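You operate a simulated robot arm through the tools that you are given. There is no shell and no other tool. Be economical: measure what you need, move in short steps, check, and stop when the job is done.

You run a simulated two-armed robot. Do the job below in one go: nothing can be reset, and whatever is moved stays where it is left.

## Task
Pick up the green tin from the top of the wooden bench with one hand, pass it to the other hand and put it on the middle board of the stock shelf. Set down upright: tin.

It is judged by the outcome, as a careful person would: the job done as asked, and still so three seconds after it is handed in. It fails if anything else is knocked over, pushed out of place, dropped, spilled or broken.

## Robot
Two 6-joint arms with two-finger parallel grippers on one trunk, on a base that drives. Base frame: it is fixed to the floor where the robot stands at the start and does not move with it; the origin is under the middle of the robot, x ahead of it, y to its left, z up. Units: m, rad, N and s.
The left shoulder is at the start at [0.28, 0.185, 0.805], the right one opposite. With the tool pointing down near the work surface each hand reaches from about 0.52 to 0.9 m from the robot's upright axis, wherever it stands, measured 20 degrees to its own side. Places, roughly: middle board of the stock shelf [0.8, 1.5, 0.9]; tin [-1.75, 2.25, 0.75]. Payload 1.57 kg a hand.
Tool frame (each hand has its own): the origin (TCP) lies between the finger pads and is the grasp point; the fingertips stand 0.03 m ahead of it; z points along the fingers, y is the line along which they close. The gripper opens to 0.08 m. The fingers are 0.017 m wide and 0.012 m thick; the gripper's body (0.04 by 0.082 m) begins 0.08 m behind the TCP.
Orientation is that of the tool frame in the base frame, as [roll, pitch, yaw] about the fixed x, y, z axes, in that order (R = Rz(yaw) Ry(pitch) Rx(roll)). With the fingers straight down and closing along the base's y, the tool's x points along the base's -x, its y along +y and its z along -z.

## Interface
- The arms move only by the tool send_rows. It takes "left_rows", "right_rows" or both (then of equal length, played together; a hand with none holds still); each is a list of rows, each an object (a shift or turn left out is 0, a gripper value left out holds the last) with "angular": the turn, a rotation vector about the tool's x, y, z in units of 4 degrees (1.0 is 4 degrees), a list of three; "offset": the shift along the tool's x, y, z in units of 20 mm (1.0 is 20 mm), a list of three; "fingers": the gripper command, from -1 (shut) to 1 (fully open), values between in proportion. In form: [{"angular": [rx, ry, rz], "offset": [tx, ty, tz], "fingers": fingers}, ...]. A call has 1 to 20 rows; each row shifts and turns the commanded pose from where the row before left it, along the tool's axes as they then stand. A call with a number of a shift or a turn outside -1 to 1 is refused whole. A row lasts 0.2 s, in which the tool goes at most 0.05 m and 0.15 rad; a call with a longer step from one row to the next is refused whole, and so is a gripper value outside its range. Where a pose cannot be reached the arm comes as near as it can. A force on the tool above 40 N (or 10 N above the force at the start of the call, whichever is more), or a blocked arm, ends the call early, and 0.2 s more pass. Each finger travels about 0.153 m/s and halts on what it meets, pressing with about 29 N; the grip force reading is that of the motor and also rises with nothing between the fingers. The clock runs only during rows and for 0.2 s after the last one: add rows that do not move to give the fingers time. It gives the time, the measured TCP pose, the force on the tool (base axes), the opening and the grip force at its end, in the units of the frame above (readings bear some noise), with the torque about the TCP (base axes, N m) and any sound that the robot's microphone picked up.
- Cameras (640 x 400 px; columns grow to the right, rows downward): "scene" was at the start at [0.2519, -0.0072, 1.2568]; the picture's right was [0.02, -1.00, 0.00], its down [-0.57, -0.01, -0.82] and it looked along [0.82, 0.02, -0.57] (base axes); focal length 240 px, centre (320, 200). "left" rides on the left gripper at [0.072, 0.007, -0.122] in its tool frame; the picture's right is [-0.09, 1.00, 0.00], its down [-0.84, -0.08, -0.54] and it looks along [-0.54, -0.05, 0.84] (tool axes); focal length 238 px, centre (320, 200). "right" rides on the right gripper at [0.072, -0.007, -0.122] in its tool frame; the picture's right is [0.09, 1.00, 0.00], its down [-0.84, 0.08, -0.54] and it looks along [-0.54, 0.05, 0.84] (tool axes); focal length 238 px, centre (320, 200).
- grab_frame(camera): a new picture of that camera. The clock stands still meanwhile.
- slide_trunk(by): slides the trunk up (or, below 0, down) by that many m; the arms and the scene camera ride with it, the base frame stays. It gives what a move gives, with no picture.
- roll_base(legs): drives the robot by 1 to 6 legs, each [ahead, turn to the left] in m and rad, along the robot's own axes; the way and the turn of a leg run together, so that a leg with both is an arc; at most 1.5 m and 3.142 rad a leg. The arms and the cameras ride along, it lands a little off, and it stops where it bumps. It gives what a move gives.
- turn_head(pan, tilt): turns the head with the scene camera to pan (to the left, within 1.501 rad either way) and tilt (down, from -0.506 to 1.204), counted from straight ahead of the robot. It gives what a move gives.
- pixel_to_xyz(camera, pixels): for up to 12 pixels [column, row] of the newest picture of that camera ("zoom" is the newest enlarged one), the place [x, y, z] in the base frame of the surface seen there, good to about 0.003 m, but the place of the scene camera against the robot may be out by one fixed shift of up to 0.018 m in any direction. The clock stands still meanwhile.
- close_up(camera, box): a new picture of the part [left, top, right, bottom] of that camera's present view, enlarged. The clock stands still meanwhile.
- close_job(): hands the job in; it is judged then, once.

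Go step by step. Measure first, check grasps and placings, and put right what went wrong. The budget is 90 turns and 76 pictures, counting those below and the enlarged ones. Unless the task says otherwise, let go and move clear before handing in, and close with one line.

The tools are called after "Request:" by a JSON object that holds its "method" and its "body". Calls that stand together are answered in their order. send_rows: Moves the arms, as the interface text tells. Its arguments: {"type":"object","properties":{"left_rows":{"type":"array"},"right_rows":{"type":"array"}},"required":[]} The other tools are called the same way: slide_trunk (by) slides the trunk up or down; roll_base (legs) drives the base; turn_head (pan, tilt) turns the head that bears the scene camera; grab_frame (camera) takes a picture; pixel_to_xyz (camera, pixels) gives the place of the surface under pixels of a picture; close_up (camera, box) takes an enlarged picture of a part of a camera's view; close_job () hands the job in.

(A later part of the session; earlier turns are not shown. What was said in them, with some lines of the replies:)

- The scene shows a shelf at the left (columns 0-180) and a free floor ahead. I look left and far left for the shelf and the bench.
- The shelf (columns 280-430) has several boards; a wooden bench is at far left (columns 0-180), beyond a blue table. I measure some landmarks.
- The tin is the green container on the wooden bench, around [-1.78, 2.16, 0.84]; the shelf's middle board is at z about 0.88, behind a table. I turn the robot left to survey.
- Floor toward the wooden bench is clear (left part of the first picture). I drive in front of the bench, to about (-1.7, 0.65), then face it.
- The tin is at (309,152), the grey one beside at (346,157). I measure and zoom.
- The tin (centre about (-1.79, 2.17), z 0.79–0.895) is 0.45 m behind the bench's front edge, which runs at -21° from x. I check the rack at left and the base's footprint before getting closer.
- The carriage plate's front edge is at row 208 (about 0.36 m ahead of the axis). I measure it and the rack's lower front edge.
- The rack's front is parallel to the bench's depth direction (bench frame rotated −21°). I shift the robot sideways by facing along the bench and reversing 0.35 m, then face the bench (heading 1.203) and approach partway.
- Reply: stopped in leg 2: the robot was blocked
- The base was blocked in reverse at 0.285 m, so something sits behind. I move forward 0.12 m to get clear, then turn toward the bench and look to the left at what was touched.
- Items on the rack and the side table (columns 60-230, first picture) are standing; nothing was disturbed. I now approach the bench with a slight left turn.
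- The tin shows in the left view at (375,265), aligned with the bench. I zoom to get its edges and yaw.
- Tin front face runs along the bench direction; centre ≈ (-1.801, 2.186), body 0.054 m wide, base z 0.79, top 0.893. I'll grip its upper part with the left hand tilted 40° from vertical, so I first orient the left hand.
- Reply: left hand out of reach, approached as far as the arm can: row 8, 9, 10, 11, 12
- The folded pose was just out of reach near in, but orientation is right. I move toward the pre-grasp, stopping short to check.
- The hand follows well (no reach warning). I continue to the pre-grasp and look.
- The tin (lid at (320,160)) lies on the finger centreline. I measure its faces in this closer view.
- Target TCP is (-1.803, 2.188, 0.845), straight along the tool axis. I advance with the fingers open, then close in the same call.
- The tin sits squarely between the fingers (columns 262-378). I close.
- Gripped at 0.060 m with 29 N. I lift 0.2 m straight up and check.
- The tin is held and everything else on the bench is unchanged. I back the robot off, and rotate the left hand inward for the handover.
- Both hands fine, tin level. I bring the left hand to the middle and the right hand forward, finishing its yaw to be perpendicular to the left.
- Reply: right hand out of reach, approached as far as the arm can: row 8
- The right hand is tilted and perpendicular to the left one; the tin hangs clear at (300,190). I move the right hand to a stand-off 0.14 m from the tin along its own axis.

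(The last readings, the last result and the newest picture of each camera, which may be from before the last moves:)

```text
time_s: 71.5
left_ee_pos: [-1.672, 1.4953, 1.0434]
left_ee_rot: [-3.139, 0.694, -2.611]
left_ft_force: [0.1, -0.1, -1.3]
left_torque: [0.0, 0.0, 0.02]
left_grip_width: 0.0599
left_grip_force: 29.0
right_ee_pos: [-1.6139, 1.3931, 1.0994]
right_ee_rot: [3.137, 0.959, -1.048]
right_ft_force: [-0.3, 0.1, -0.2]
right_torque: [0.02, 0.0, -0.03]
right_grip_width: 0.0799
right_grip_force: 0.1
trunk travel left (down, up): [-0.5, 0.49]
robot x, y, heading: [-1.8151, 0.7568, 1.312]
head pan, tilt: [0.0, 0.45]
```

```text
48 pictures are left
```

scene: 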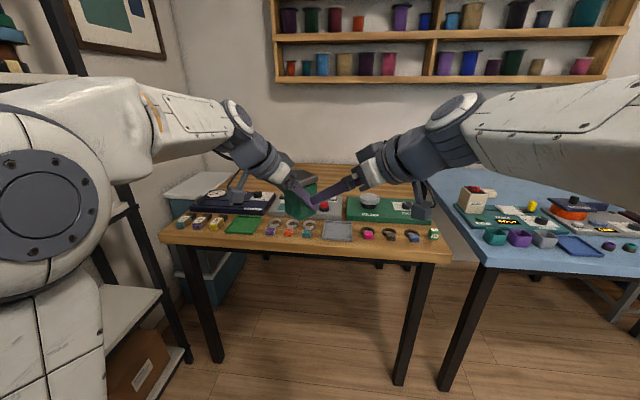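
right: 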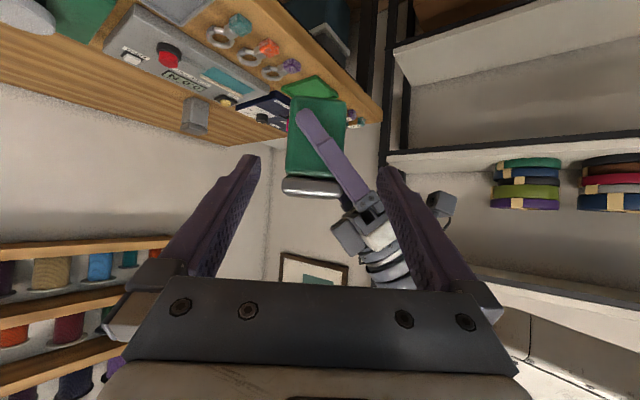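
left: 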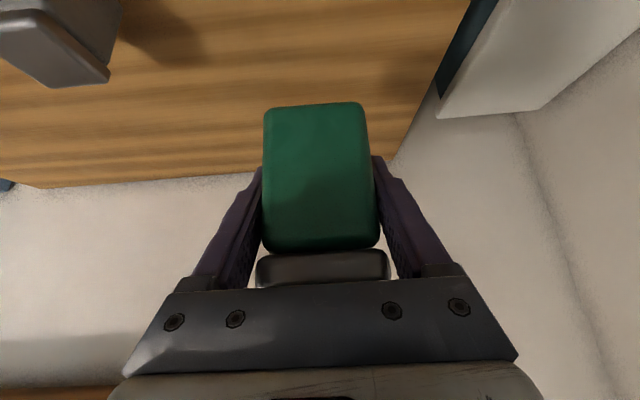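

The tin lies on the right hand's centreline (columns 287-345), with the left finger across its face. I measure it.

Request:
{"method": "pixel_to_xyz", "body": {"camera": "right", "pixels": [[291, 100], [343, 104], [291, 150], [343, 150], [310, 165], [316, 190], [335, 185], [300, 110], [330, 101], [286, 187]]}}

Request:
{"method": "close_up", "body": {"camera": "right", "box": [240, 70, 400, 220]}}

```text
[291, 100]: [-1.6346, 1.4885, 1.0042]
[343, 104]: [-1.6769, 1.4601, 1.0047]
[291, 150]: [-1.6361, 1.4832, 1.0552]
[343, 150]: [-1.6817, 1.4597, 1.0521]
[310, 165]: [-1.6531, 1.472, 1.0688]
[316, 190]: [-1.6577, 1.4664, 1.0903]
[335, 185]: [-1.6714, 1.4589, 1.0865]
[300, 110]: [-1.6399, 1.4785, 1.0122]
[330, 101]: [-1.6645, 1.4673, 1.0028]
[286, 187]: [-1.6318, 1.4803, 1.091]
```

```text
2.67 times, centred on (320, 145) of right
```

zoom: 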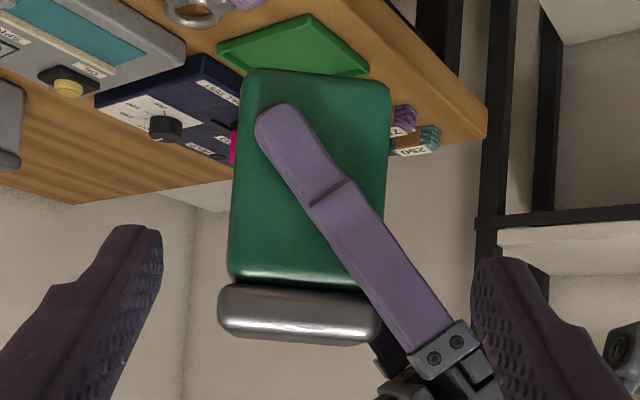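

The tin centre is confirmed at (-1.6725, 1.499), base z 0.988. I advance the right hand low on the tin, stopping 12 mm short of centre to keep clear of the left gripper.

Request:
{"method": "send_rows", "body": {"right_rows": [{"offset": [0.02, -0.01, 0.84]}, {"offset": [0.02, -0.01, 0.84]}, {"offset": [0.02, -0.01, 0.84]}, {"offset": [0.02, -0.01, 0.84]}, {"offset": [0.02, -0.01, 0.84]}, {"offset": [0.02, -0.01, 0.84]}, {"offset": [0.02, -0.01, 0.84]}, {"offset": [0.02, -0.01, 0.84]}, {}]}}

Request:
{"method": "grab_frame", "body": {"camera": "right"}}

Request:
{"method": "close_up", "body": {"camera": "scene", "box": [240, 130, 400, 230]}}

```text
time_s: 73.5
left_ee_pos: [-1.673, 1.4943, 1.0442]
left_ee_rot: [-3.137, 0.695, -2.611]
left_ft_force: [-0.1, -0.5, -1.3]
left_torque: [0.01, -0.03, 0.01]
left_grip_width: 0.0601
left_grip_force: 28.9
right_ee_pos: [-1.666, 1.4877, 1.0192]
right_ee_rot: [3.137, 0.959, -1.046]
right_ft_force: [0.3, -0.1, 0.3]
right_torque: [0.01, 0.05, -0.03]
right_grip_width: 0.08
right_grip_force: 0.0
trunk travel left (down, up): [-0.5, 0.49]
robot x, y, heading: [-1.819, 0.7574, 1.314]
head pan, tilt: [0.0, 0.45]
```

```text
46 pictures are left
```

right: 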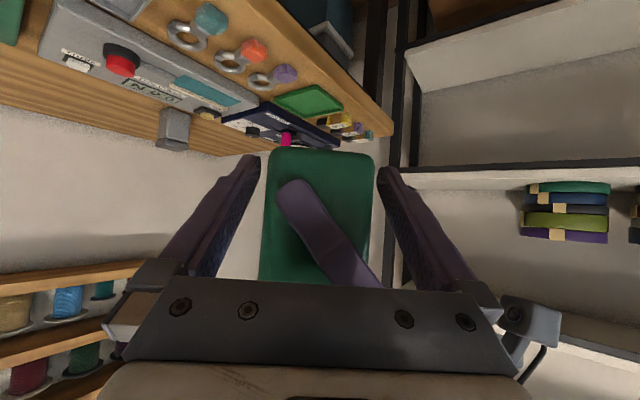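

```text
4.00 times, centred on (320, 180) of scene
```

zoom: 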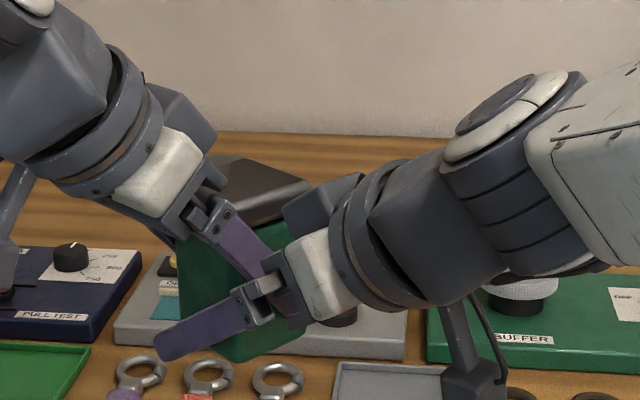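

The tin is inside the right fingers (columns 262-375) with no contact force. I close the right gripper.

Request:
{"method": "send_rows", "body": {"right_rows": [{"fingers": 0.5}, {"fingers": 0.2}, {"fingers": -0.3}, {"fingers": -1}, {}, {}]}}

```text
time_s: 74.9
left_ee_pos: [-1.672, 1.4951, 1.0431]
left_ee_rot: [-3.138, 0.695, -2.61]
left_ft_force: [-5.6, -8.1, 1.7]
left_torque: [0.01, 0.11, 0.47]
left_grip_width: 0.0602
left_grip_force: 29.1
right_ee_pos: [-1.6665, 1.4892, 1.0197]
right_ee_rot: [3.137, 0.958, -1.049]
right_ft_force: [5.6, 9.0, -1.8]
right_torque: [-0.26, -0.01, -0.53]
right_grip_width: 0.058
right_grip_force: 28.9
trunk travel left (down, up): [-0.5, 0.49]
robot x, y, heading: [-1.8168, 0.7553, 1.317]
head pan, tilt: [0.0, 0.45]
```

Both hands hold (0.058 m, 29 N on the right). I open the left hand and withdraw it along its axis.

Request:
{"method": "send_rows", "body": {"left_rows": [{"fingers": -0.2}, {"fingers": 0.4}, {"fingers": 1}, {}, {}]}}

Request:
{"method": "send_rows", "body": {"left_rows": [{"offset": [0, 0, -0.8]}, {"offset": [0, 0, -0.8]}, {"offset": [0, 0, -0.8]}, {"offset": [0, 0, -0.8]}, {"offset": [0, 0, -0.8]}, {"offset": [0, 0, -0.8]}, {"offset": [0, 0, -0.8]}, {"offset": [0, 0, -0.8]}]}}

Request:
{"method": "grab_frame", "body": {"camera": "scene"}}

Request:
{"method": "grab_frame", "body": {"camera": "left"}}

```text
time_s: 76.1
left_ee_pos: [-1.6707, 1.4958, 1.0437]
left_ee_rot: [-3.139, 0.697, -2.61]
left_ft_force: [2.8, 3.0, 1.8]
left_torque: [-0.13, 0.03, 0.19]
left_grip_width: 0.0793
left_grip_force: 0.0
right_ee_pos: [-1.6671, 1.4883, 1.019]
right_ee_rot: [3.137, 0.958, -1.047]
right_ft_force: [-2.6, -2.5, -1.0]
right_torque: [0.2, -0.15, -0.16]
right_grip_width: 0.0576
right_grip_force: 28.7
trunk travel left (down, up): [-0.5, 0.49]
robot x, y, heading: [-1.8175, 0.7559, 1.313]
head pan, tilt: [0.0, 0.45]
```

```text
time_s: 77.9
left_ee_pos: [-1.7431, 1.4539, 1.1403]
left_ee_rot: [-3.138, 0.693, -2.609]
left_ft_force: [0.5, -0.2, 0.7]
left_torque: [0.01, -0.02, 0.02]
left_grip_width: 0.0799
left_grip_force: 0.1
right_ee_pos: [-1.6657, 1.4896, 1.0204]
right_ee_rot: [3.136, 0.959, -1.046]
right_ft_force: [0.1, 0.5, 0.2]
right_torque: [0.01, 0.01, 0.02]
right_grip_width: 0.0576
right_grip_force: 28.7
trunk travel left (down, up): [-0.5, 0.49]
robot x, y, heading: [-1.8163, 0.7546, 1.315]
head pan, tilt: [0.0, 0.45]
```

```text
44 pictures are left
```

scene: 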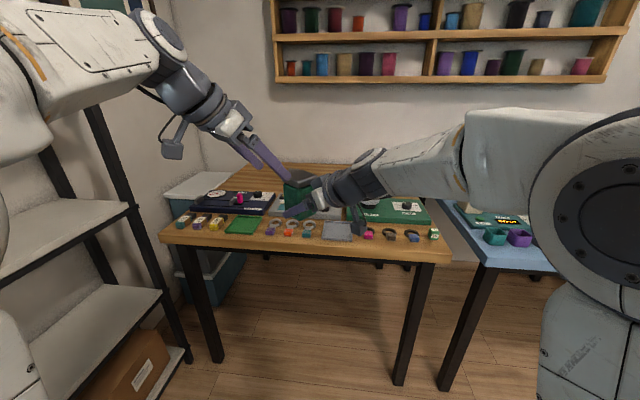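

```text
43 pictures are left
```

left: 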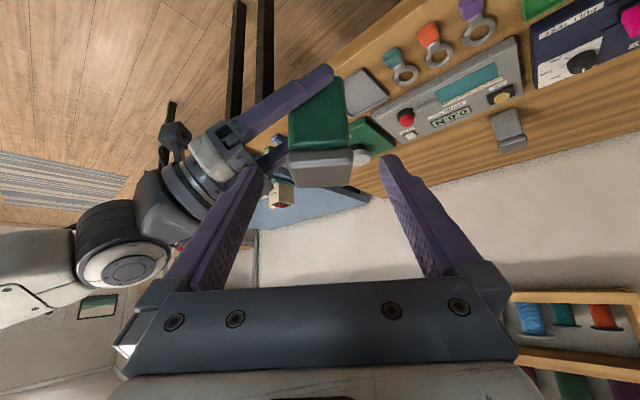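

The right hand holds the tin alone. I take the left hand away to its side and turn the right hand straight ahead, keeping the tin upright.

Request:
{"method": "send_rows", "body": {"left_rows": [{"offset": [0.58, 0.545, -0.96]}, {"offset": [0.58, 0.545, -0.96]}, {"offset": [0.58, 0.545, -0.96]}, {"offset": [0.58, 0.545, -0.96]}, {"offset": [0.58, 0.545, -0.96]}, {"offset": [0.58, 0.545, -0.96]}, {"offset": [0.58, 0.545, -0.96]}, {"offset": [0.58, 0.545, -0.96]}, {"offset": [0.58, 0.545, -0.96]}, {}, {}, {}], "right_rows": [{}, {"angular": [0.819, 0, 0.574]}, {"angular": [0.819, 0, 0.574]}, {"angular": [0.819, 0, 0.574]}, {"angular": [0.819, 0, 0.574]}, {"angular": [0.819, 0, 0.574]}, {"angular": [0.819, 0, 0.574]}, {"angular": [0.819, 0, 0.574]}, {"angular": [0.819, 0, 0.574]}, {"angular": [0.819, 0, 0.574]}, {"angular": [0.819, 0, 0.574]}, {"angular": [0.819, 0, 0.574]}]}}

Request:
{"method": "send_rows", "body": {"right_rows": [{"offset": [0, -1, 0]}, {"offset": [0, -1, 0]}, {"offset": [0, -1, 0]}, {"offset": [0, -1, 0]}, {"offset": [0, -1, 0]}, {"offset": [0, -1, 0]}, {"offset": [0, -1, 0]}, {"offset": [0, -1, 0]}, {"offset": [0, -1, 0]}, {"offset": [0, -1, 0]}]}}

Request:
{"method": "grab_frame", "body": {"camera": "scene"}}

```text
time_s: 80.5
left_ee_pos: [-1.9585, 1.4428, 1.2057]
left_ee_rot: [-3.138, 0.694, -2.612]
left_ft_force: [1.0, -1.1, -1.2]
left_torque: [0.01, 0.02, 0.0]
left_grip_width: 0.0802
left_grip_force: 0.0
right_ee_pos: [-1.6682, 1.4863, 1.0176]
right_ee_rot: [-3.134, 0.947, -1.746]
right_ft_force: [0.6, 0.2, 0.7]
right_torque: [-0.03, 0.0, 0.01]
right_grip_width: 0.0576
right_grip_force: 28.4
right hand out of reach, approached as far as the arm can: row 7
trunk travel left (down, up): [-0.5, 0.49]
robot x, y, heading: [-1.8178, 0.7575, 1.313]
head pan, tilt: [0.0, 0.45]
```

```text
time_s: 82.7
left_ee_pos: [-1.9581, 1.4438, 1.2067]
left_ee_rot: [-3.138, 0.696, -2.61]
left_ft_force: [-0.6, -0.1, -0.4]
left_torque: [-0.01, 0.02, -0.04]
left_grip_width: 0.0803
left_grip_force: 0.0
right_ee_pos: [-1.4712, 1.4519, 1.0183]
right_ee_rot: [-3.14, 0.946, -1.746]
right_ft_force: [-0.1, -0.2, 0.3]
right_torque: [-0.02, -0.02, -0.01]
right_grip_width: 0.0574
right_grip_force: 28.9
trunk travel left (down, up): [-0.5, 0.49]
robot x, y, heading: [-1.8158, 0.7544, 1.315]
head pan, tilt: [0.0, 0.45]
```

```text
42 pictures are left
```

scene: 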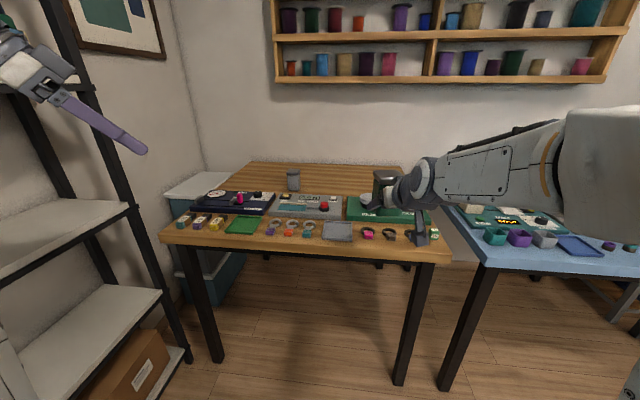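

The tin is upright in the right hand (385,180). I raise the trunk for clearance and drive to the shelf along the clear floor, without facing it yet.

Request:
{"method": "slide_trunk", "body": {"by": 0.12}}

Request:
{"method": "roll_base", "body": {"legs": [[0, -1.545], [1.2, 0], [1.2, 0]]}}

Request:
{"method": "turn_head", "body": {"pan": 1.4, "tilt": 0.5}}

Request:
{"method": "grab_frame", "body": {"camera": "scene"}}

```text
time_s: 84.2
left_ee_pos: [-1.9569, 1.4436, 1.3261]
left_ee_rot: [-3.138, 0.694, -2.613]
left_ft_force: [0.5, 0.0, -0.5]
left_torque: [0.01, 0.02, 0.0]
left_grip_width: 0.0799
left_grip_force: 0.1
right_ee_pos: [-1.4722, 1.4511, 1.1372]
right_ee_rot: [-3.137, 0.944, -1.745]
right_ft_force: [-0.1, -0.6, -0.9]
right_torque: [-0.02, 0.0, -0.02]
right_grip_width: 0.0577
right_grip_force: 28.9
trunk travel left (down, up): [-0.62, 0.37]
robot x, y, heading: [-1.8152, 0.7558, 1.315]
head pan, tilt: [0.0, 0.45]
```

```text
time_s: 99.8
left_ee_pos: [1.206, 0.3249, 1.327]
left_ee_rot: [-3.138, 0.696, 2.12]
left_ft_force: [0.4, 0.1, 0.4]
left_torque: [0.05, 0.01, -0.02]
left_grip_width: 0.0802
left_grip_force: 0.1
right_ee_pos: [1.2241, -0.1597, 1.1378]
right_ee_rot: [-3.136, 0.943, 2.987]
right_ft_force: [0.2, -0.1, -0.8]
right_torque: [0.03, -0.01, 0.01]
right_grip_width: 0.0577
right_grip_force: 28.7
trunk travel left (down, up): [-0.62, 0.37]
robot x, y, heading: [0.5206, 0.1715, -0.239]
head pan, tilt: [0.0, 0.45]
```

```text
time_s: 101.3
left_ee_pos: [1.207, 0.3243, 1.3279]
left_ee_rot: [-3.137, 0.695, 2.121]
left_ft_force: [0.0, 0.9, -0.2]
left_torque: [0.0, -0.01, -0.03]
left_grip_width: 0.08
left_grip_force: 0.0
right_ee_pos: [1.223, -0.1594, 1.138]
right_ee_rot: [-3.136, 0.945, 2.987]
right_ft_force: [1.1, 0.1, -0.5]
right_torque: [-0.01, 0.01, 0.0]
right_grip_width: 0.0574
right_grip_force: 28.7
trunk travel left (down, up): [-0.62, 0.37]
robot x, y, heading: [0.5239, 0.1743, -0.239]
head pan, tilt: [1.4, 0.499]
```

```text
41 pictures are left
```

scene: 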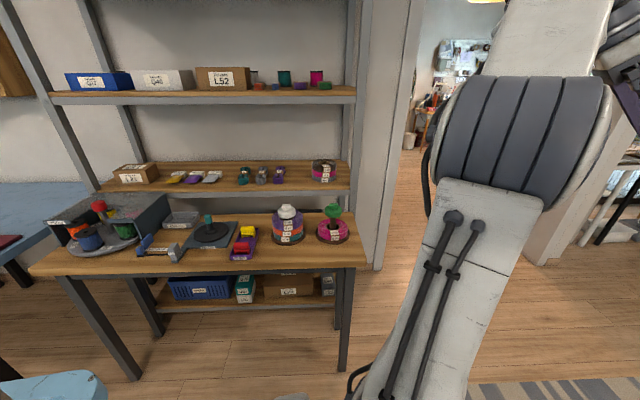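

I can see the middle board (row ~178) with free room near columns 200-235 and 290-315. I zoom and measure.

Request:
{"method": "close_up", "body": {"camera": "scene", "box": [90, 130, 370, 280]}}

Request:
{"method": "pixel_to_xyz", "body": {"camera": "zoom", "pixels": [[150, 140], [330, 138], [330, 110], [330, 78], [420, 135], [500, 135], [590, 135], [480, 105], [600, 200], [20, 132], [480, 85], [330, 70]]}}

Request:
{"method": "pixel_to_xyz", "body": {"camera": "scene", "pixels": [[120, 190], [345, 188], [340, 198], [40, 270], [366, 262], [200, 272], [289, 207], [330, 206], [100, 205], [355, 95], [205, 103], [240, 228]]}}

```text
2.29 times, centred on (230, 205) of scene
```

zoom: 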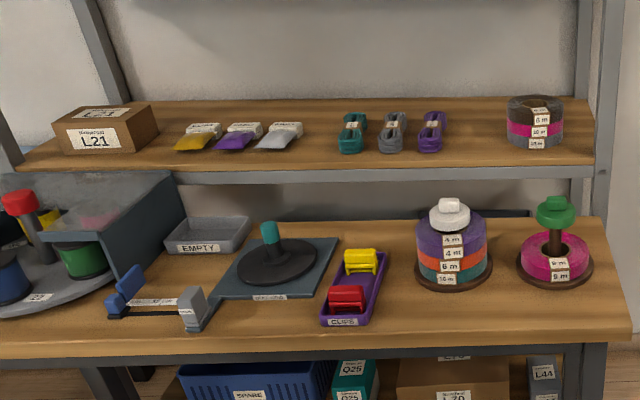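

```text
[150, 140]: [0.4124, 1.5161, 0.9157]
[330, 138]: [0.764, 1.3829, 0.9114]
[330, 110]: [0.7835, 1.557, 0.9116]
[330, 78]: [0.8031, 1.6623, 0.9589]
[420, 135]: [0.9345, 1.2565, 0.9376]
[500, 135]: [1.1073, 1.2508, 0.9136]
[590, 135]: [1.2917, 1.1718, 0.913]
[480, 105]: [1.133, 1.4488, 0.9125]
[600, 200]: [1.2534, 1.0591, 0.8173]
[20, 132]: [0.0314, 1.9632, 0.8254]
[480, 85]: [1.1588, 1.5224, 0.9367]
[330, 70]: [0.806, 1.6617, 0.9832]
```

```text
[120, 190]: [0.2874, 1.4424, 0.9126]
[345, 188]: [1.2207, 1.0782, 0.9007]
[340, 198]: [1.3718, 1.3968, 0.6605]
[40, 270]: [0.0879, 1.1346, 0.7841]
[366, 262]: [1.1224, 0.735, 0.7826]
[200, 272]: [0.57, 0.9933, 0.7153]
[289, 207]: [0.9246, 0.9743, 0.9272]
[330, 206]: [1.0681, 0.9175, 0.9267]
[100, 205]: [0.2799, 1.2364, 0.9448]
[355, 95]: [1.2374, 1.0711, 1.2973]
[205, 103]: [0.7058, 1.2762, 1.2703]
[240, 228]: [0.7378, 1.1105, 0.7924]
```

The board is at z 0.912, front edge n=1.449 in the shelf's −21° frame; the best free gap is between the purple yarn and the banded coil (zoom column ~478), around (1.06, 1.25). I turn to face the shelf and approach partway.

Request:
{"method": "roll_base", "body": {"legs": [[0, 1.64], [0.25, 0], [0, -0.197]]}}

Request:
{"method": "turn_head", "body": {"pan": -0.05, "tilt": 0.55}}

Request:
{"method": "grab_frame", "body": {"camera": "scene"}}

Request:
{"method": "grab_frame", "body": {"camera": "right"}}

```text
time_s: 107.9
left_ee_pos: [0.5011, 1.1179, 1.3267]
left_ee_rot: [-3.139, 0.697, -2.723]
left_ft_force: [-0.8, 0.4, 0.1]
left_torque: [-0.01, -0.03, -0.02]
left_grip_width: 0.08
left_grip_force: 0.1
right_ee_pos: [0.9833, 1.0716, 1.1389]
right_ee_rot: [-3.137, 0.947, -1.857]
right_ft_force: [-1.3, -0.2, -1.2]
right_torque: [-0.05, -0.02, -0.06]
right_grip_width: 0.0577
right_grip_force: 29.0
trunk travel left (down, up): [-0.62, 0.37]
robot x, y, heading: [0.5637, 0.4178, 1.202]
head pan, tilt: [1.4, 0.499]
```

```text
time_s: 109.5
left_ee_pos: [0.5008, 1.1177, 1.3276]
left_ee_rot: [-3.136, 0.697, -2.724]
left_ft_force: [0.7, -0.7, 0.3]
left_torque: [-0.02, 0.0, 0.0]
left_grip_width: 0.08
left_grip_force: 0.0
right_ee_pos: [0.9837, 1.071, 1.1385]
right_ee_rot: [-3.138, 0.944, -1.857]
right_ft_force: [0.1, 0.6, -0.9]
right_torque: [0.0, 0.0, -0.01]
right_grip_width: 0.0576
right_grip_force: 29.0
trunk travel left (down, up): [-0.62, 0.37]
robot x, y, heading: [0.5635, 0.4194, 1.198]
head pan, tilt: [-0.051, 0.55]
```

```text
39 pictures are left
```

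scene: 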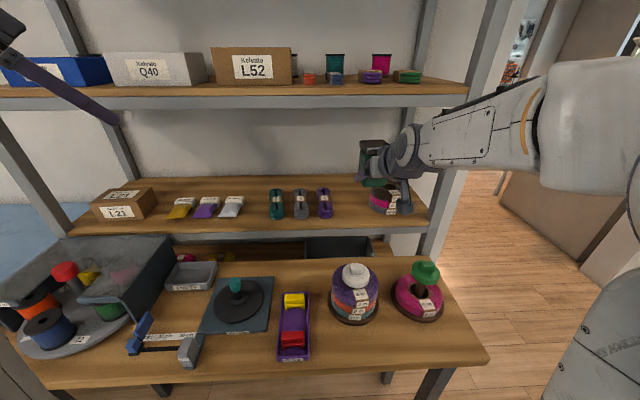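

```text
38 pictures are left
```

right: 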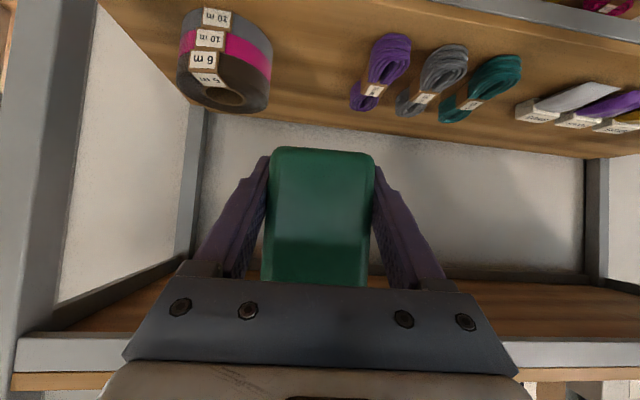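

The right camera sees the gap between coil (225,60) and purple yarn (380,75) clearly. I measure with it since it is unshifted.

Request:
{"method": "pixel_to_xyz", "body": {"camera": "right", "pixels": [[262, 100], [265, 50], [230, 95], [350, 95], [360, 55], [405, 75], [300, 40], [300, 80], [320, 10], [290, 112], [210, 75], [60, 355]]}}

Request:
{"method": "pixel_to_xyz", "body": {"camera": "scene", "pixels": [[355, 268], [350, 285], [355, 315], [425, 268], [395, 230], [395, 225], [380, 285], [410, 285], [340, 205], [345, 195], [330, 215], [365, 178]]}}

```text
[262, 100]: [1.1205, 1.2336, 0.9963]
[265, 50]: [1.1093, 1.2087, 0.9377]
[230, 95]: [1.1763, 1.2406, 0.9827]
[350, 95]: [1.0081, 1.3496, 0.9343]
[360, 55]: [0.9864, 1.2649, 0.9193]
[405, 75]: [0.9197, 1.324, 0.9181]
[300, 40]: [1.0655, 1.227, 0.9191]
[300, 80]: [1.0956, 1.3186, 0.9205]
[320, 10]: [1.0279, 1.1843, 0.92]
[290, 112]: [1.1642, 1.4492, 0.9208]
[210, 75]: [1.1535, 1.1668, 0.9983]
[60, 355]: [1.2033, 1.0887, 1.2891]
```

```text
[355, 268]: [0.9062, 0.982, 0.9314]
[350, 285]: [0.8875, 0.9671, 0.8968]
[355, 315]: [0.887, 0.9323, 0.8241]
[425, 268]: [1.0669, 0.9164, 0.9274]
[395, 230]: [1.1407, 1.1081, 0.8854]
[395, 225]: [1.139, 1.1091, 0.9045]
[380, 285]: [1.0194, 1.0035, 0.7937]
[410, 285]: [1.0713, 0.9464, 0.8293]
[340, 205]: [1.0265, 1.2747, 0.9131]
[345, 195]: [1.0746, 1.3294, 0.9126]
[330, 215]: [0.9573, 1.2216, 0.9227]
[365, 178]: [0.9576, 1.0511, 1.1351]
```

In the right hand's frame the board is at z 0.920 and the gap spans u 0.46–0.595; the tin is already laterally centred (u 0.528). I move the base 0.1 m closer and square the hand to the shelf.

Request:
{"method": "roll_base", "body": {"legs": [[0.1, 0]]}}

Request:
{"method": "send_rows", "body": {"right_rows": [{"angular": [0.48, -0.1, 0.34]}, {"angular": [0.48, -0.1, 0.34]}, {}]}}

Request:
{"method": "grab_frame", "body": {"camera": "scene"}}

Request:
{"method": "grab_frame", "body": {"camera": "right"}}

```text
time_s: 110.6
left_ee_pos: [0.5352, 1.2098, 1.3277]
left_ee_rot: [-3.138, 0.697, -2.722]
left_ft_force: [1.5, 0.1, 0.7]
left_torque: [-0.03, -0.05, 0.0]
left_grip_width: 0.0801
left_grip_force: 0.1
right_ee_pos: [1.0199, 1.1649, 1.1371]
right_ee_rot: [-3.137, 0.945, -1.856]
right_ft_force: [-0.7, -0.2, -1.1]
right_torque: [0.01, -0.01, 0.0]
right_grip_width: 0.0574
right_grip_force: 28.7
trunk travel left (down, up): [-0.62, 0.37]
robot x, y, heading: [0.5984, 0.5115, 1.202]
head pan, tilt: [-0.051, 0.55]
```

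```text
time_s: 111.4
left_ee_pos: [0.535, 1.2105, 1.3265]
left_ee_rot: [-3.138, 0.697, -2.722]
left_ft_force: [0.4, 0.0, -0.2]
left_torque: [0.02, 0.02, 0.01]
left_grip_width: 0.08
left_grip_force: 0.0
right_ee_pos: [1.0195, 1.1638, 1.1373]
right_ee_rot: [-3.137, 0.958, -1.937]
right_ft_force: [-0.1, -0.2, -1.0]
right_torque: [0.01, -0.05, -0.01]
right_grip_width: 0.0576
right_grip_force: 28.8
trunk travel left (down, up): [-0.62, 0.37]
robot x, y, heading: [0.6005, 0.5111, 1.208]
head pan, tilt: [-0.051, 0.55]
```

```text
37 pictures are left
```

scene: 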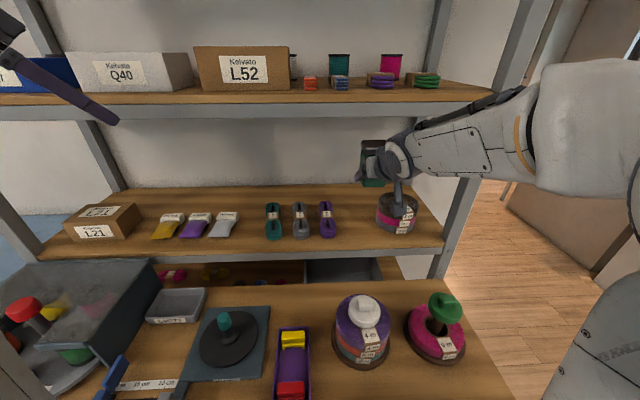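

```text
36 pictures are left
```

right: 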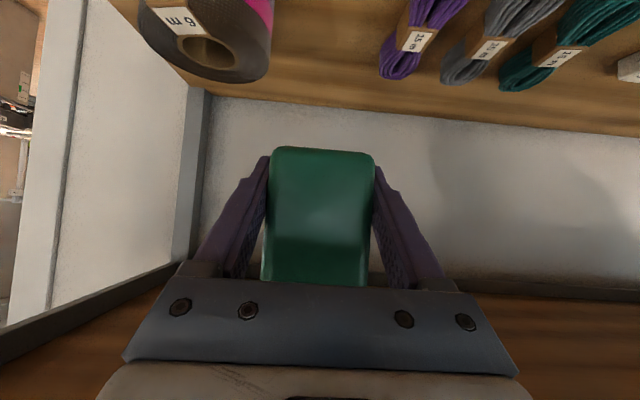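

All clear: I move 73 mm forward above the coil's height, then lower to about 2 cm above contact.

Request:
{"method": "send_rows", "body": {"right_rows": [{"offset": [-0.525, 0, 0.745]}, {"offset": [-0.525, 0, 0.745]}, {"offset": [-0.525, 0, 0.745]}, {"offset": [-0.525, 0, 0.745]}, {}, {"offset": [0.772, 0, 0.543]}, {"offset": [0.772, 0, 0.543]}, {"offset": [0.772, 0, 0.543]}, {"offset": [0.772, 0, 0.543]}, {"offset": [0.772, 0, 0.543]}, {"offset": [0.772, 0, 0.543]}, {"offset": [0.772, 0, 0.543]}, {"offset": [0.772, 0, 0.543]}, {}]}}

Request:
{"method": "grab_frame", "body": {"camera": "right"}}

Request:
{"method": "grab_frame", "body": {"camera": "scene"}}

```text
time_s: 114.4
left_ee_pos: [0.5353, 1.2106, 1.3272]
left_ee_rot: [-3.138, 0.694, -2.72]
left_ft_force: [-0.4, -0.6, 0.4]
left_torque: [-0.02, -0.03, 0.03]
left_grip_width: 0.0801
left_grip_force: 0.0
right_ee_pos: [1.0469, 1.2331, 0.9971]
right_ee_rot: [-3.136, 0.96, -1.935]
right_ft_force: [-0.2, 0.3, -0.7]
right_torque: [-0.02, 0.0, -0.01]
right_grip_width: 0.0576
right_grip_force: 28.9
right hand out of reach, approached as far as the arm can: row 9, 10
trunk travel left (down, up): [-0.62, 0.37]
robot x, y, heading: [0.6026, 0.5104, 1.199]
head pan, tilt: [-0.051, 0.55]
```

```text
35 pictures are left
```

right: 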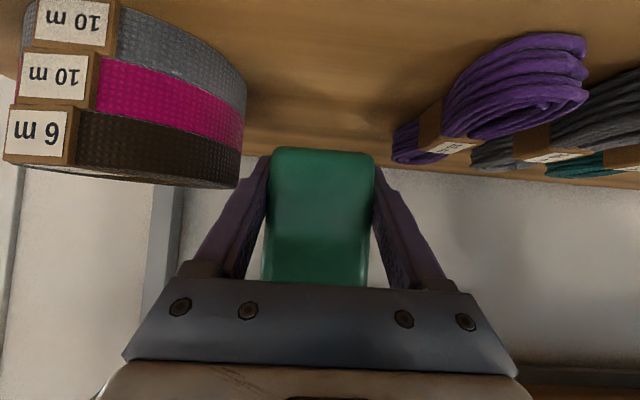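

```text
34 pictures are left
```

scene: 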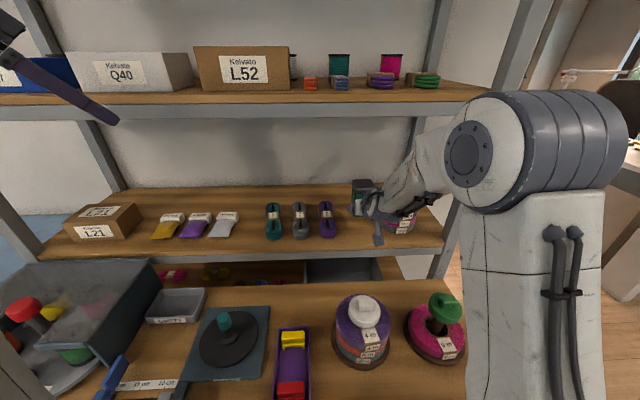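

Position is right (u 0.528, n 1.529), hand clear of coil and yarn. I lower gently toward contact.

Request:
{"method": "send_rows", "body": {"right_rows": [{"offset": [0.6, 0, 0.42]}, {"offset": [0.6, 0, 0.42]}, {"offset": [0.41, 0, 0.29]}, {}]}}

Request:
{"method": "send_rows", "body": {"right_rows": [{"offset": [0.123, 0, 0.086]}, {"offset": [0.123, 0, 0.086]}, {}]}}

Request:
{"method": "close_up", "body": {"camera": "scene", "box": [310, 160, 450, 260]}}

```text
time_s: 115.4
left_ee_pos: [0.5358, 1.2106, 1.327]
left_ee_rot: [-3.139, 0.695, -2.723]
left_ft_force: [-0.2, 0.3, 0.3]
left_torque: [0.0, -0.02, -0.02]
left_grip_width: 0.0799
left_grip_force: 0.1
right_ee_pos: [1.0409, 1.2376, 0.9624]
right_ee_rot: [-3.127, 0.958, -1.939]
right_ft_force: [-0.1, 0.0, -2.4]
right_torque: [0.01, 0.0, 0.01]
right_grip_width: 0.0573
right_grip_force: 29.3
right hand out of reach, approached as far as the arm can: row 2, 3
trunk travel left (down, up): [-0.62, 0.37]
robot x, y, heading: [0.6005, 0.5115, 1.202]
head pan, tilt: [-0.051, 0.55]
```

```text
time_s: 116.2
left_ee_pos: [0.5352, 1.2106, 1.327]
left_ee_rot: [-3.138, 0.696, -2.723]
left_ft_force: [0.6, 0.6, -0.3]
left_torque: [0.0, -0.01, 0.0]
left_grip_width: 0.0798
left_grip_force: 0.1
right_ee_pos: [1.0384, 1.236, 0.9567]
right_ee_rot: [-3.126, 0.955, -1.938]
right_ft_force: [0.4, 0.0, -1.9]
right_torque: [0.05, 0.01, 0.02]
right_grip_width: 0.0577
right_grip_force: 29.3
trunk travel left (down, up): [-0.62, 0.37]
robot x, y, heading: [0.6001, 0.509, 1.199]
head pan, tilt: [-0.051, 0.55]
```

```text
4.00 times, centred on (380, 210) of scene
```

zoom: 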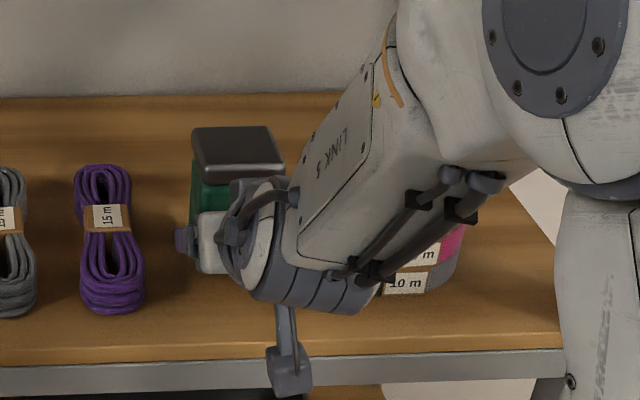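

No contact yet (z 0.957, force unchanged) and the arm is near a joint limit, with 8 mm drift left. I shift 7 mm right and finish lowering with the trunk.

Request:
{"method": "send_rows", "body": {"right_rows": [{"offset": [0, -0.35, 0]}, {}]}}

Request:
{"method": "slide_trunk", "body": {"by": -0.007}}

```text
time_s: 116.8
left_ee_pos: [0.5353, 1.2108, 1.328]
left_ee_rot: [-3.138, 0.697, -2.721]
left_ft_force: [0.1, 0.2, -0.9]
left_torque: [0.0, -0.02, 0.01]
left_grip_width: 0.0802
left_grip_force: 0.1
right_ee_pos: [1.0392, 1.2363, 0.9565]
right_ee_rot: [-3.124, 0.956, -1.936]
right_ft_force: [0.3, -0.7, -0.8]
right_torque: [-0.01, -0.02, 0.01]
right_grip_width: 0.0576
right_grip_force: 29.2
right hand out of reach, approached as far as the arm can: row 1
trunk travel left (down, up): [-0.62, 0.37]
robot x, y, heading: [0.5995, 0.5116, 1.203]
head pan, tilt: [-0.051, 0.55]
```

```text
time_s: 117.3
left_ee_pos: [0.5359, 1.2098, 1.3192]
left_ee_rot: [-3.139, 0.696, -2.721]
left_ft_force: [-0.4, 1.0, 0.3]
left_torque: [0.0, 0.01, 0.01]
left_grip_width: 0.0801
left_grip_force: 0.1
right_ee_pos: [1.0387, 1.2362, 0.9491]
right_ee_rot: [-3.126, 0.956, -1.937]
right_ft_force: [-0.4, -0.1, -0.6]
right_torque: [-0.03, 0.0, -0.04]
right_grip_width: 0.0577
right_grip_force: 28.5
trunk travel left (down, up): [-0.613, 0.377]
robot x, y, heading: [0.6023, 0.507, 1.204]
head pan, tilt: [-0.051, 0.55]
```

Still no contact at z 0.949. I continue down in small trunk steps.

Request:
{"method": "slide_trunk", "body": {"by": -0.003}}

Request:
{"method": "slide_trunk", "body": {"by": -0.002}}

Request:
{"method": "grab_frame", "body": {"camera": "right"}}

```text
time_s: 117.9
left_ee_pos: [0.5357, 1.2101, 1.3175]
left_ee_rot: [-3.14, 0.696, -2.721]
left_ft_force: [-0.5, 0.1, -0.5]
left_torque: [0.0, -0.02, -0.04]
left_grip_width: 0.08
left_grip_force: 0.2
right_ee_pos: [1.0391, 1.2383, 0.9469]
right_ee_rot: [-3.127, 0.957, -1.937]
right_ft_force: [0.2, 1.0, -1.1]
right_torque: [-0.02, 0.02, 0.01]
right_grip_width: 0.0575
right_grip_force: 28.8
trunk travel left (down, up): [-0.61, 0.38]
robot x, y, heading: [0.5936, 0.5105, 1.201]
head pan, tilt: [-0.051, 0.55]
```

```text
time_s: 118.4
left_ee_pos: [0.5344, 1.2104, 1.3149]
left_ee_rot: [-3.138, 0.696, -2.72]
left_ft_force: [0.2, 0.2, -0.4]
left_torque: [0.01, 0.02, -0.02]
left_grip_width: 0.0797
left_grip_force: 0.1
right_ee_pos: [1.0398, 1.2374, 0.9434]
right_ee_rot: [-3.129, 0.956, -1.937]
right_ft_force: [0.5, -0.1, -0.5]
right_torque: [0.06, 0.02, -0.02]
right_grip_width: 0.0576
right_grip_force: 29.0
trunk travel left (down, up): [-0.608, 0.382]
robot x, y, heading: [0.5988, 0.5104, 1.198]
head pan, tilt: [-0.051, 0.55]
```

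```text
32 pictures are left
```

right: 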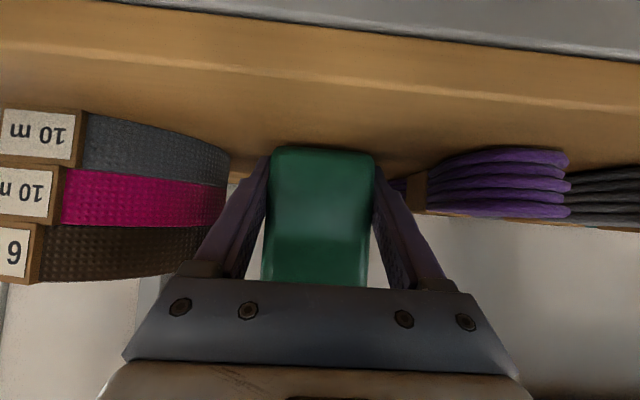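

Almost at contact; the purple yarn's end (400,190) is close to the right-image finger. I measure that distance and the board just ahead of the tin.

Request:
{"method": "pixel_to_xyz", "body": {"camera": "right", "pixels": [[400, 188], [412, 190], [393, 184], [320, 150], [320, 143], [290, 150], [350, 150], [228, 180], [240, 175], [385, 175], [415, 240], [320, 170]]}}

Request:
{"method": "close_up", "body": {"camera": "right", "box": [220, 120, 440, 257]}}

```text
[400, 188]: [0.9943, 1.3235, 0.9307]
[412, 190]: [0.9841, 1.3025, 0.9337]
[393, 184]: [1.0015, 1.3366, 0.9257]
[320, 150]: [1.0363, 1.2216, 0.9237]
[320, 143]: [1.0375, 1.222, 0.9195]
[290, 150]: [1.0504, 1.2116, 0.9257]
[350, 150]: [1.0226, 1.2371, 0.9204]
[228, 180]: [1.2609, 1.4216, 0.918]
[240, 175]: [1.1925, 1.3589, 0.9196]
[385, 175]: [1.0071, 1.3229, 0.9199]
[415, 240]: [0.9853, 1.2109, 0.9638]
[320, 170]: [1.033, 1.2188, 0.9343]
```

```text
2.91 times, centred on (330, 188) of right
```

zoom: 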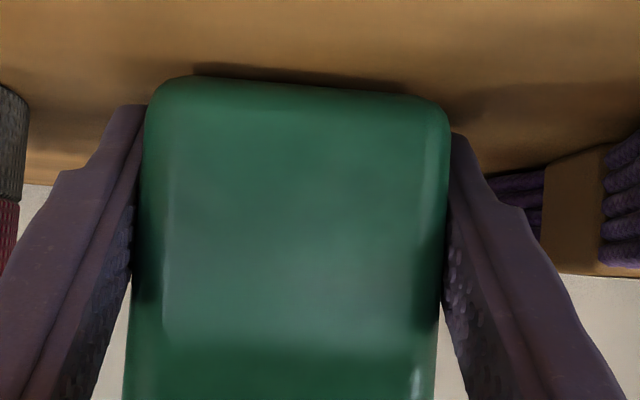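

The tin's bottom is within about 1–4 mm of the board (slight 1° lean), and yarn and coil are clear of opening fingers. I lower 2 mm more and then open slowly to a limited width.

Request:
{"method": "slide_trunk", "body": {"by": -0.002}}

Request:
{"method": "send_rows", "body": {"right_rows": [{"fingers": 0.44}, {"fingers": 0.5}, {"fingers": 0.6}, {"fingers": 0.75}, {}, {}]}}

Request:
{"method": "grab_frame", "body": {"camera": "right"}}

Request:
{"method": "close_up", "body": {"camera": "scene", "box": [310, 160, 450, 260]}}

```text
time_s: 118.9
left_ee_pos: [0.5365, 1.2098, 1.3142]
left_ee_rot: [-3.14, 0.696, -2.721]
left_ft_force: [0.4, -0.9, -0.6]
left_torque: [0.02, 0.02, 0.0]
left_grip_width: 0.0798
left_grip_force: 0.1
right_ee_pos: [1.0388, 1.2382, 0.9448]
right_ee_rot: [-3.128, 0.963, -1.938]
right_ft_force: [-0.5, -2.8, 8.7]
right_torque: [0.25, 0.26, 0.11]
right_grip_width: 0.0574
right_grip_force: 29.1
trunk travel left (down, up): [-0.606, 0.384]
robot x, y, heading: [0.597, 0.5102, 1.203]
head pan, tilt: [-0.051, 0.55]
```

```text
time_s: 120.3
left_ee_pos: [0.5346, 1.209, 1.3131]
left_ee_rot: [-3.139, 0.696, -2.721]
left_ft_force: [0.5, -0.8, -0.4]
left_torque: [0.02, 0.02, -0.03]
left_grip_width: 0.08
left_grip_force: 0.0
right_ee_pos: [1.0409, 1.2368, 0.9444]
right_ee_rot: [-3.129, 0.96, -1.939]
right_ft_force: [10.1, -4.1, 18.5]
right_torque: [0.44, 0.12, -0.44]
right_grip_width: 0.06
right_grip_force: 0.1
trunk travel left (down, up): [-0.606, 0.384]
robot x, y, heading: [0.5976, 0.511, 1.201]
head pan, tilt: [-0.051, 0.55]
```

```text
30 pictures are left
```

right: 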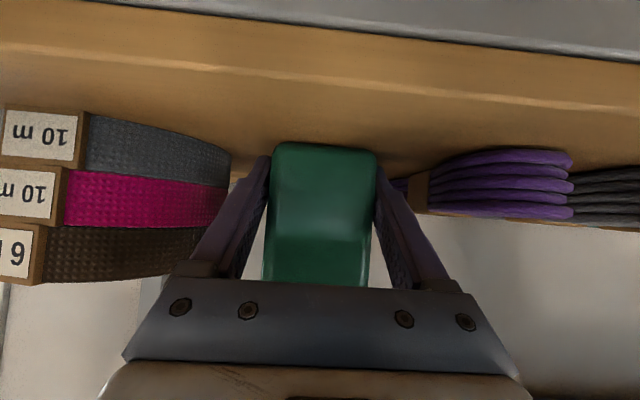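

```text
4.00 times, centred on (380, 210) of scene
```

zoom: 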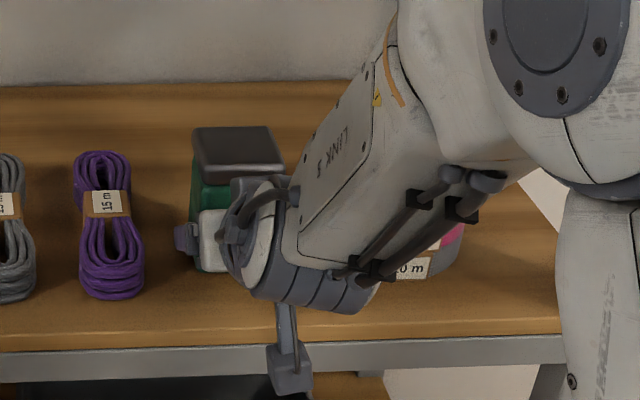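

The tin is released at 0.060 m but the fingertips press on the board (18 N). I relieve by raising 3 mm, then open further.

Request:
{"method": "slide_trunk", "body": {"by": 0.003}}

Request:
{"method": "send_rows", "body": {"right_rows": [{"fingers": 0.6}, {"fingers": 0.7}, {"fingers": 0.85}, {}, {}]}}

Request:
{"method": "close_up", "body": {"camera": "right", "box": [220, 120, 440, 257]}}

```text
time_s: 120.8
left_ee_pos: [0.5353, 1.2096, 1.3161]
left_ee_rot: [-3.137, 0.698, -2.721]
left_ft_force: [0.6, 0.2, 0.5]
left_torque: [0.01, 0.02, 0.02]
left_grip_width: 0.0798
left_grip_force: 0.1
right_ee_pos: [1.0387, 1.2374, 0.9451]
right_ee_rot: [-3.127, 0.955, -1.935]
right_ft_force: [8.4, -2.6, 10.6]
right_torque: [0.23, 0.05, -0.14]
right_grip_width: 0.0623
right_grip_force: 0.1
trunk travel left (down, up): [-0.609, 0.381]
robot x, y, heading: [0.5971, 0.51, 1.202]
head pan, tilt: [-0.051, 0.55]
```

```text
time_s: 122.0
left_ee_pos: [0.5354, 1.2105, 1.3161]
left_ee_rot: [-3.138, 0.696, -2.721]
left_ft_force: [-0.5, 0.4, -1.1]
left_torque: [-0.01, 0.03, -0.03]
left_grip_width: 0.08
left_grip_force: 0.1
right_ee_pos: [1.0397, 1.2366, 0.9446]
right_ee_rot: [-3.125, 0.955, -1.936]
right_ft_force: [-0.1, -7.1, 5.3]
right_torque: [0.03, 0.16, 0.25]
right_grip_width: 0.073
right_grip_force: 0.0
trunk travel left (down, up): [-0.609, 0.381]
robot x, y, heading: [0.6006, 0.5144, 1.203]
head pan, tilt: [-0.051, 0.55]
```

```text
2.91 times, centred on (330, 188) of right
```

zoom: 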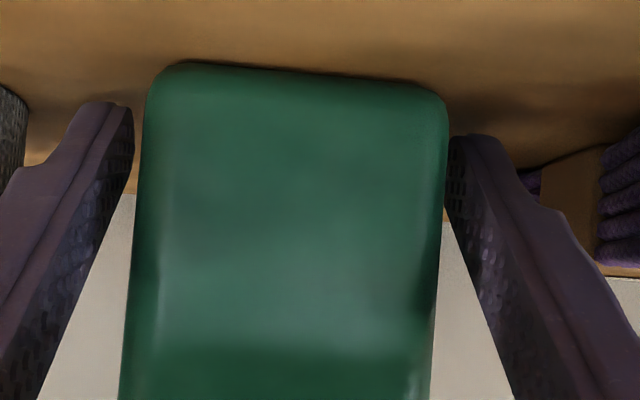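

The tin stands on the board and the fingers are open; the right-image finger is nearest to it. I centre 3 mm and rise with the trunk.

Request:
{"method": "send_rows", "body": {"right_rows": [{"offset": [0, 0.13, 0]}, {}]}}

Request:
{"method": "slide_trunk", "body": {"by": 0.02}}

Request:
{"method": "close_up", "body": {"camera": "right", "box": [220, 100, 440, 257]}}

```text
time_s: 122.6
left_ee_pos: [0.5356, 1.2098, 1.3156]
left_ee_rot: [-3.14, 0.696, -2.719]
left_ft_force: [-0.2, -0.7, -0.5]
left_torque: [0.0, -0.01, 0.02]
left_grip_width: 0.0801
left_grip_force: 0.2
right_ee_pos: [1.0366, 1.2376, 0.9437]
right_ee_rot: [-3.129, 0.957, -1.937]
right_ft_force: [-0.8, -0.4, 0.5]
right_torque: [-0.01, 0.0, -0.01]
right_grip_width: 0.0742
right_grip_force: 0.1
trunk travel left (down, up): [-0.609, 0.381]
robot x, y, heading: [0.5986, 0.5091, 1.201]
head pan, tilt: [-0.051, 0.55]
```

```text
time_s: 123.3
left_ee_pos: [0.5349, 1.2105, 1.3352]
left_ee_rot: [-3.138, 0.696, -2.721]
left_ft_force: [0.3, 0.7, 0.3]
left_torque: [0.05, -0.04, -0.02]
left_grip_width: 0.0801
left_grip_force: 0.0
right_ee_pos: [1.0378, 1.2377, 0.9646]
right_ee_rot: [-3.126, 0.957, -1.938]
right_ft_force: [0.3, -0.1, -0.9]
right_torque: [-0.01, 0.01, 0.0]
right_grip_width: 0.074
right_grip_force: 0.0
trunk travel left (down, up): [-0.629, 0.361]
robot x, y, heading: [0.5938, 0.5124, 1.201]
head pan, tilt: [-0.051, 0.55]
```

```text
2.55 times, centred on (330, 178) of right
```

zoom: 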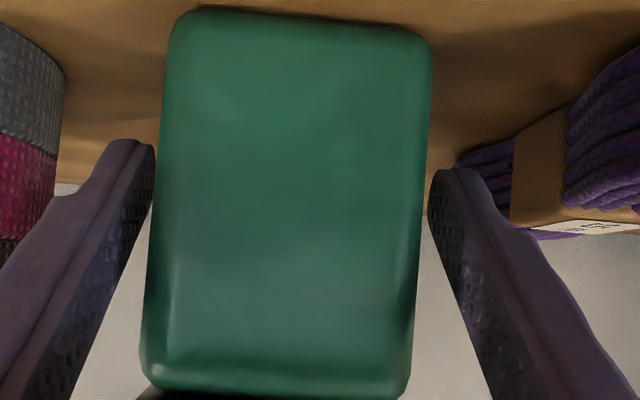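

No contact and the tin stayed put. I open fully and rise another 0.1 m.

Request:
{"method": "send_rows", "body": {"right_rows": [{"fingers": 1}, {}]}}

Request:
{"method": "slide_trunk", "body": {"by": 0.1}}

Request:
{"method": "grab_frame", "body": {"camera": "right"}}

```text
time_s: 123.9
left_ee_pos: [0.535, 1.2097, 1.3354]
left_ee_rot: [-3.139, 0.697, -2.72]
left_ft_force: [-0.3, 0.1, -0.5]
left_torque: [0.03, 0.0, -0.02]
left_grip_width: 0.0802
left_grip_force: 0.0
right_ee_pos: [1.0374, 1.2373, 0.9654]
right_ee_rot: [-3.125, 0.955, -1.938]
right_ft_force: [-0.4, -0.3, 0.0]
right_torque: [-0.02, 0.04, 0.01]
right_grip_width: 0.0801
right_grip_force: 0.2
trunk travel left (down, up): [-0.629, 0.361]
robot x, y, heading: [0.5992, 0.5092, 1.207]
head pan, tilt: [-0.051, 0.55]
```

```text
time_s: 125.2
left_ee_pos: [0.5346, 1.2103, 1.4364]
left_ee_rot: [-3.137, 0.694, -2.722]
left_ft_force: [0.1, 0.3, -0.4]
left_torque: [0.01, 0.02, -0.02]
left_grip_width: 0.0801
left_grip_force: 0.1
right_ee_pos: [1.037, 1.2376, 1.0649]
right_ee_rot: [-3.124, 0.957, -1.937]
right_ft_force: [-0.5, -0.4, -0.2]
right_torque: [0.02, 0.02, -0.01]
right_grip_width: 0.0801
right_grip_force: 0.0
trunk travel left (down, up): [-0.729, 0.261]
robot x, y, heading: [0.6004, 0.5095, 1.202]
head pan, tilt: [-0.051, 0.55]
```

```text
26 pictures are left
```

right: 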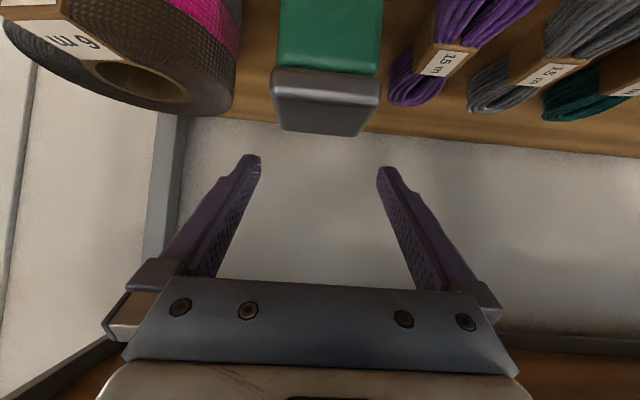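

The tin stands upright, hand above it. I back the robot straight out and check the shelf.

Request:
{"method": "roll_base", "body": {"legs": [[-0.35, 0]]}}

Request:
{"method": "grab_frame", "body": {"camera": "scene"}}

Request:
{"method": "close_up", "body": {"camera": "right", "box": [160, 0, 480, 200]}}

```text
time_s: 127.5
left_ee_pos: [0.4121, 0.8852, 1.4363]
left_ee_rot: [-3.138, 0.694, -2.727]
left_ft_force: [-0.1, -0.2, -0.3]
left_torque: [-0.02, 0.02, -0.02]
left_grip_width: 0.08
left_grip_force: 0.0
right_ee_pos: [0.9151, 0.9092, 1.0637]
right_ee_rot: [-3.126, 0.957, -1.943]
right_ft_force: [0.7, 0.1, -1.0]
right_torque: [-0.04, 0.0, 0.03]
right_grip_width: 0.0803
right_grip_force: 0.1
trunk travel left (down, up): [-0.729, 0.261]
robot x, y, heading: [0.4699, 0.1859, 1.194]
head pan, tilt: [-0.051, 0.55]
```

```text
25 pictures are left
```

scene: 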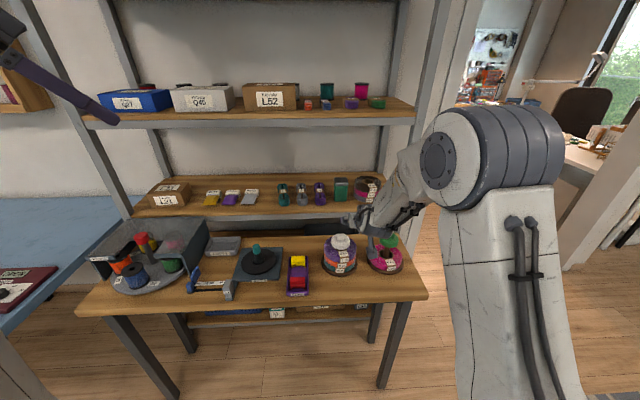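

```text
2.00 times, centred on (320, 100) of right
```

zoom: 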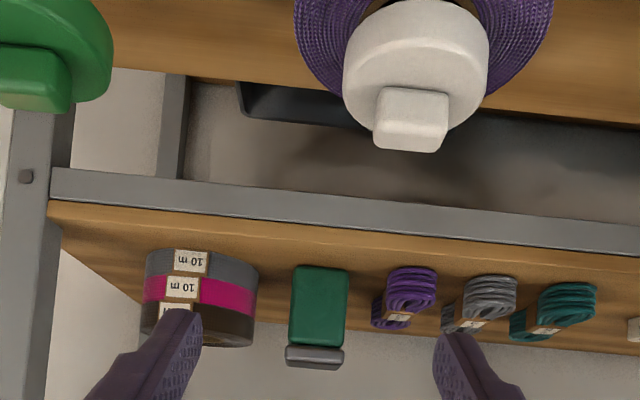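

The tin stands upright between coil and yarn on the middle board (zoom (318,315)). Everything around it is in place and both hands are clear, so I hand in.

Request:
{"method": "close_job", "body": {}}

```text
The job is handed in.
```

The green tin was picked up with the left hand, passed to the right, and set upright on the middle board of the stock shelf. Nothing else moved in the views I checked, though the base bumped something behind it once while reversing, probably the side table; the items on that table and the rack were still standing afterwards.
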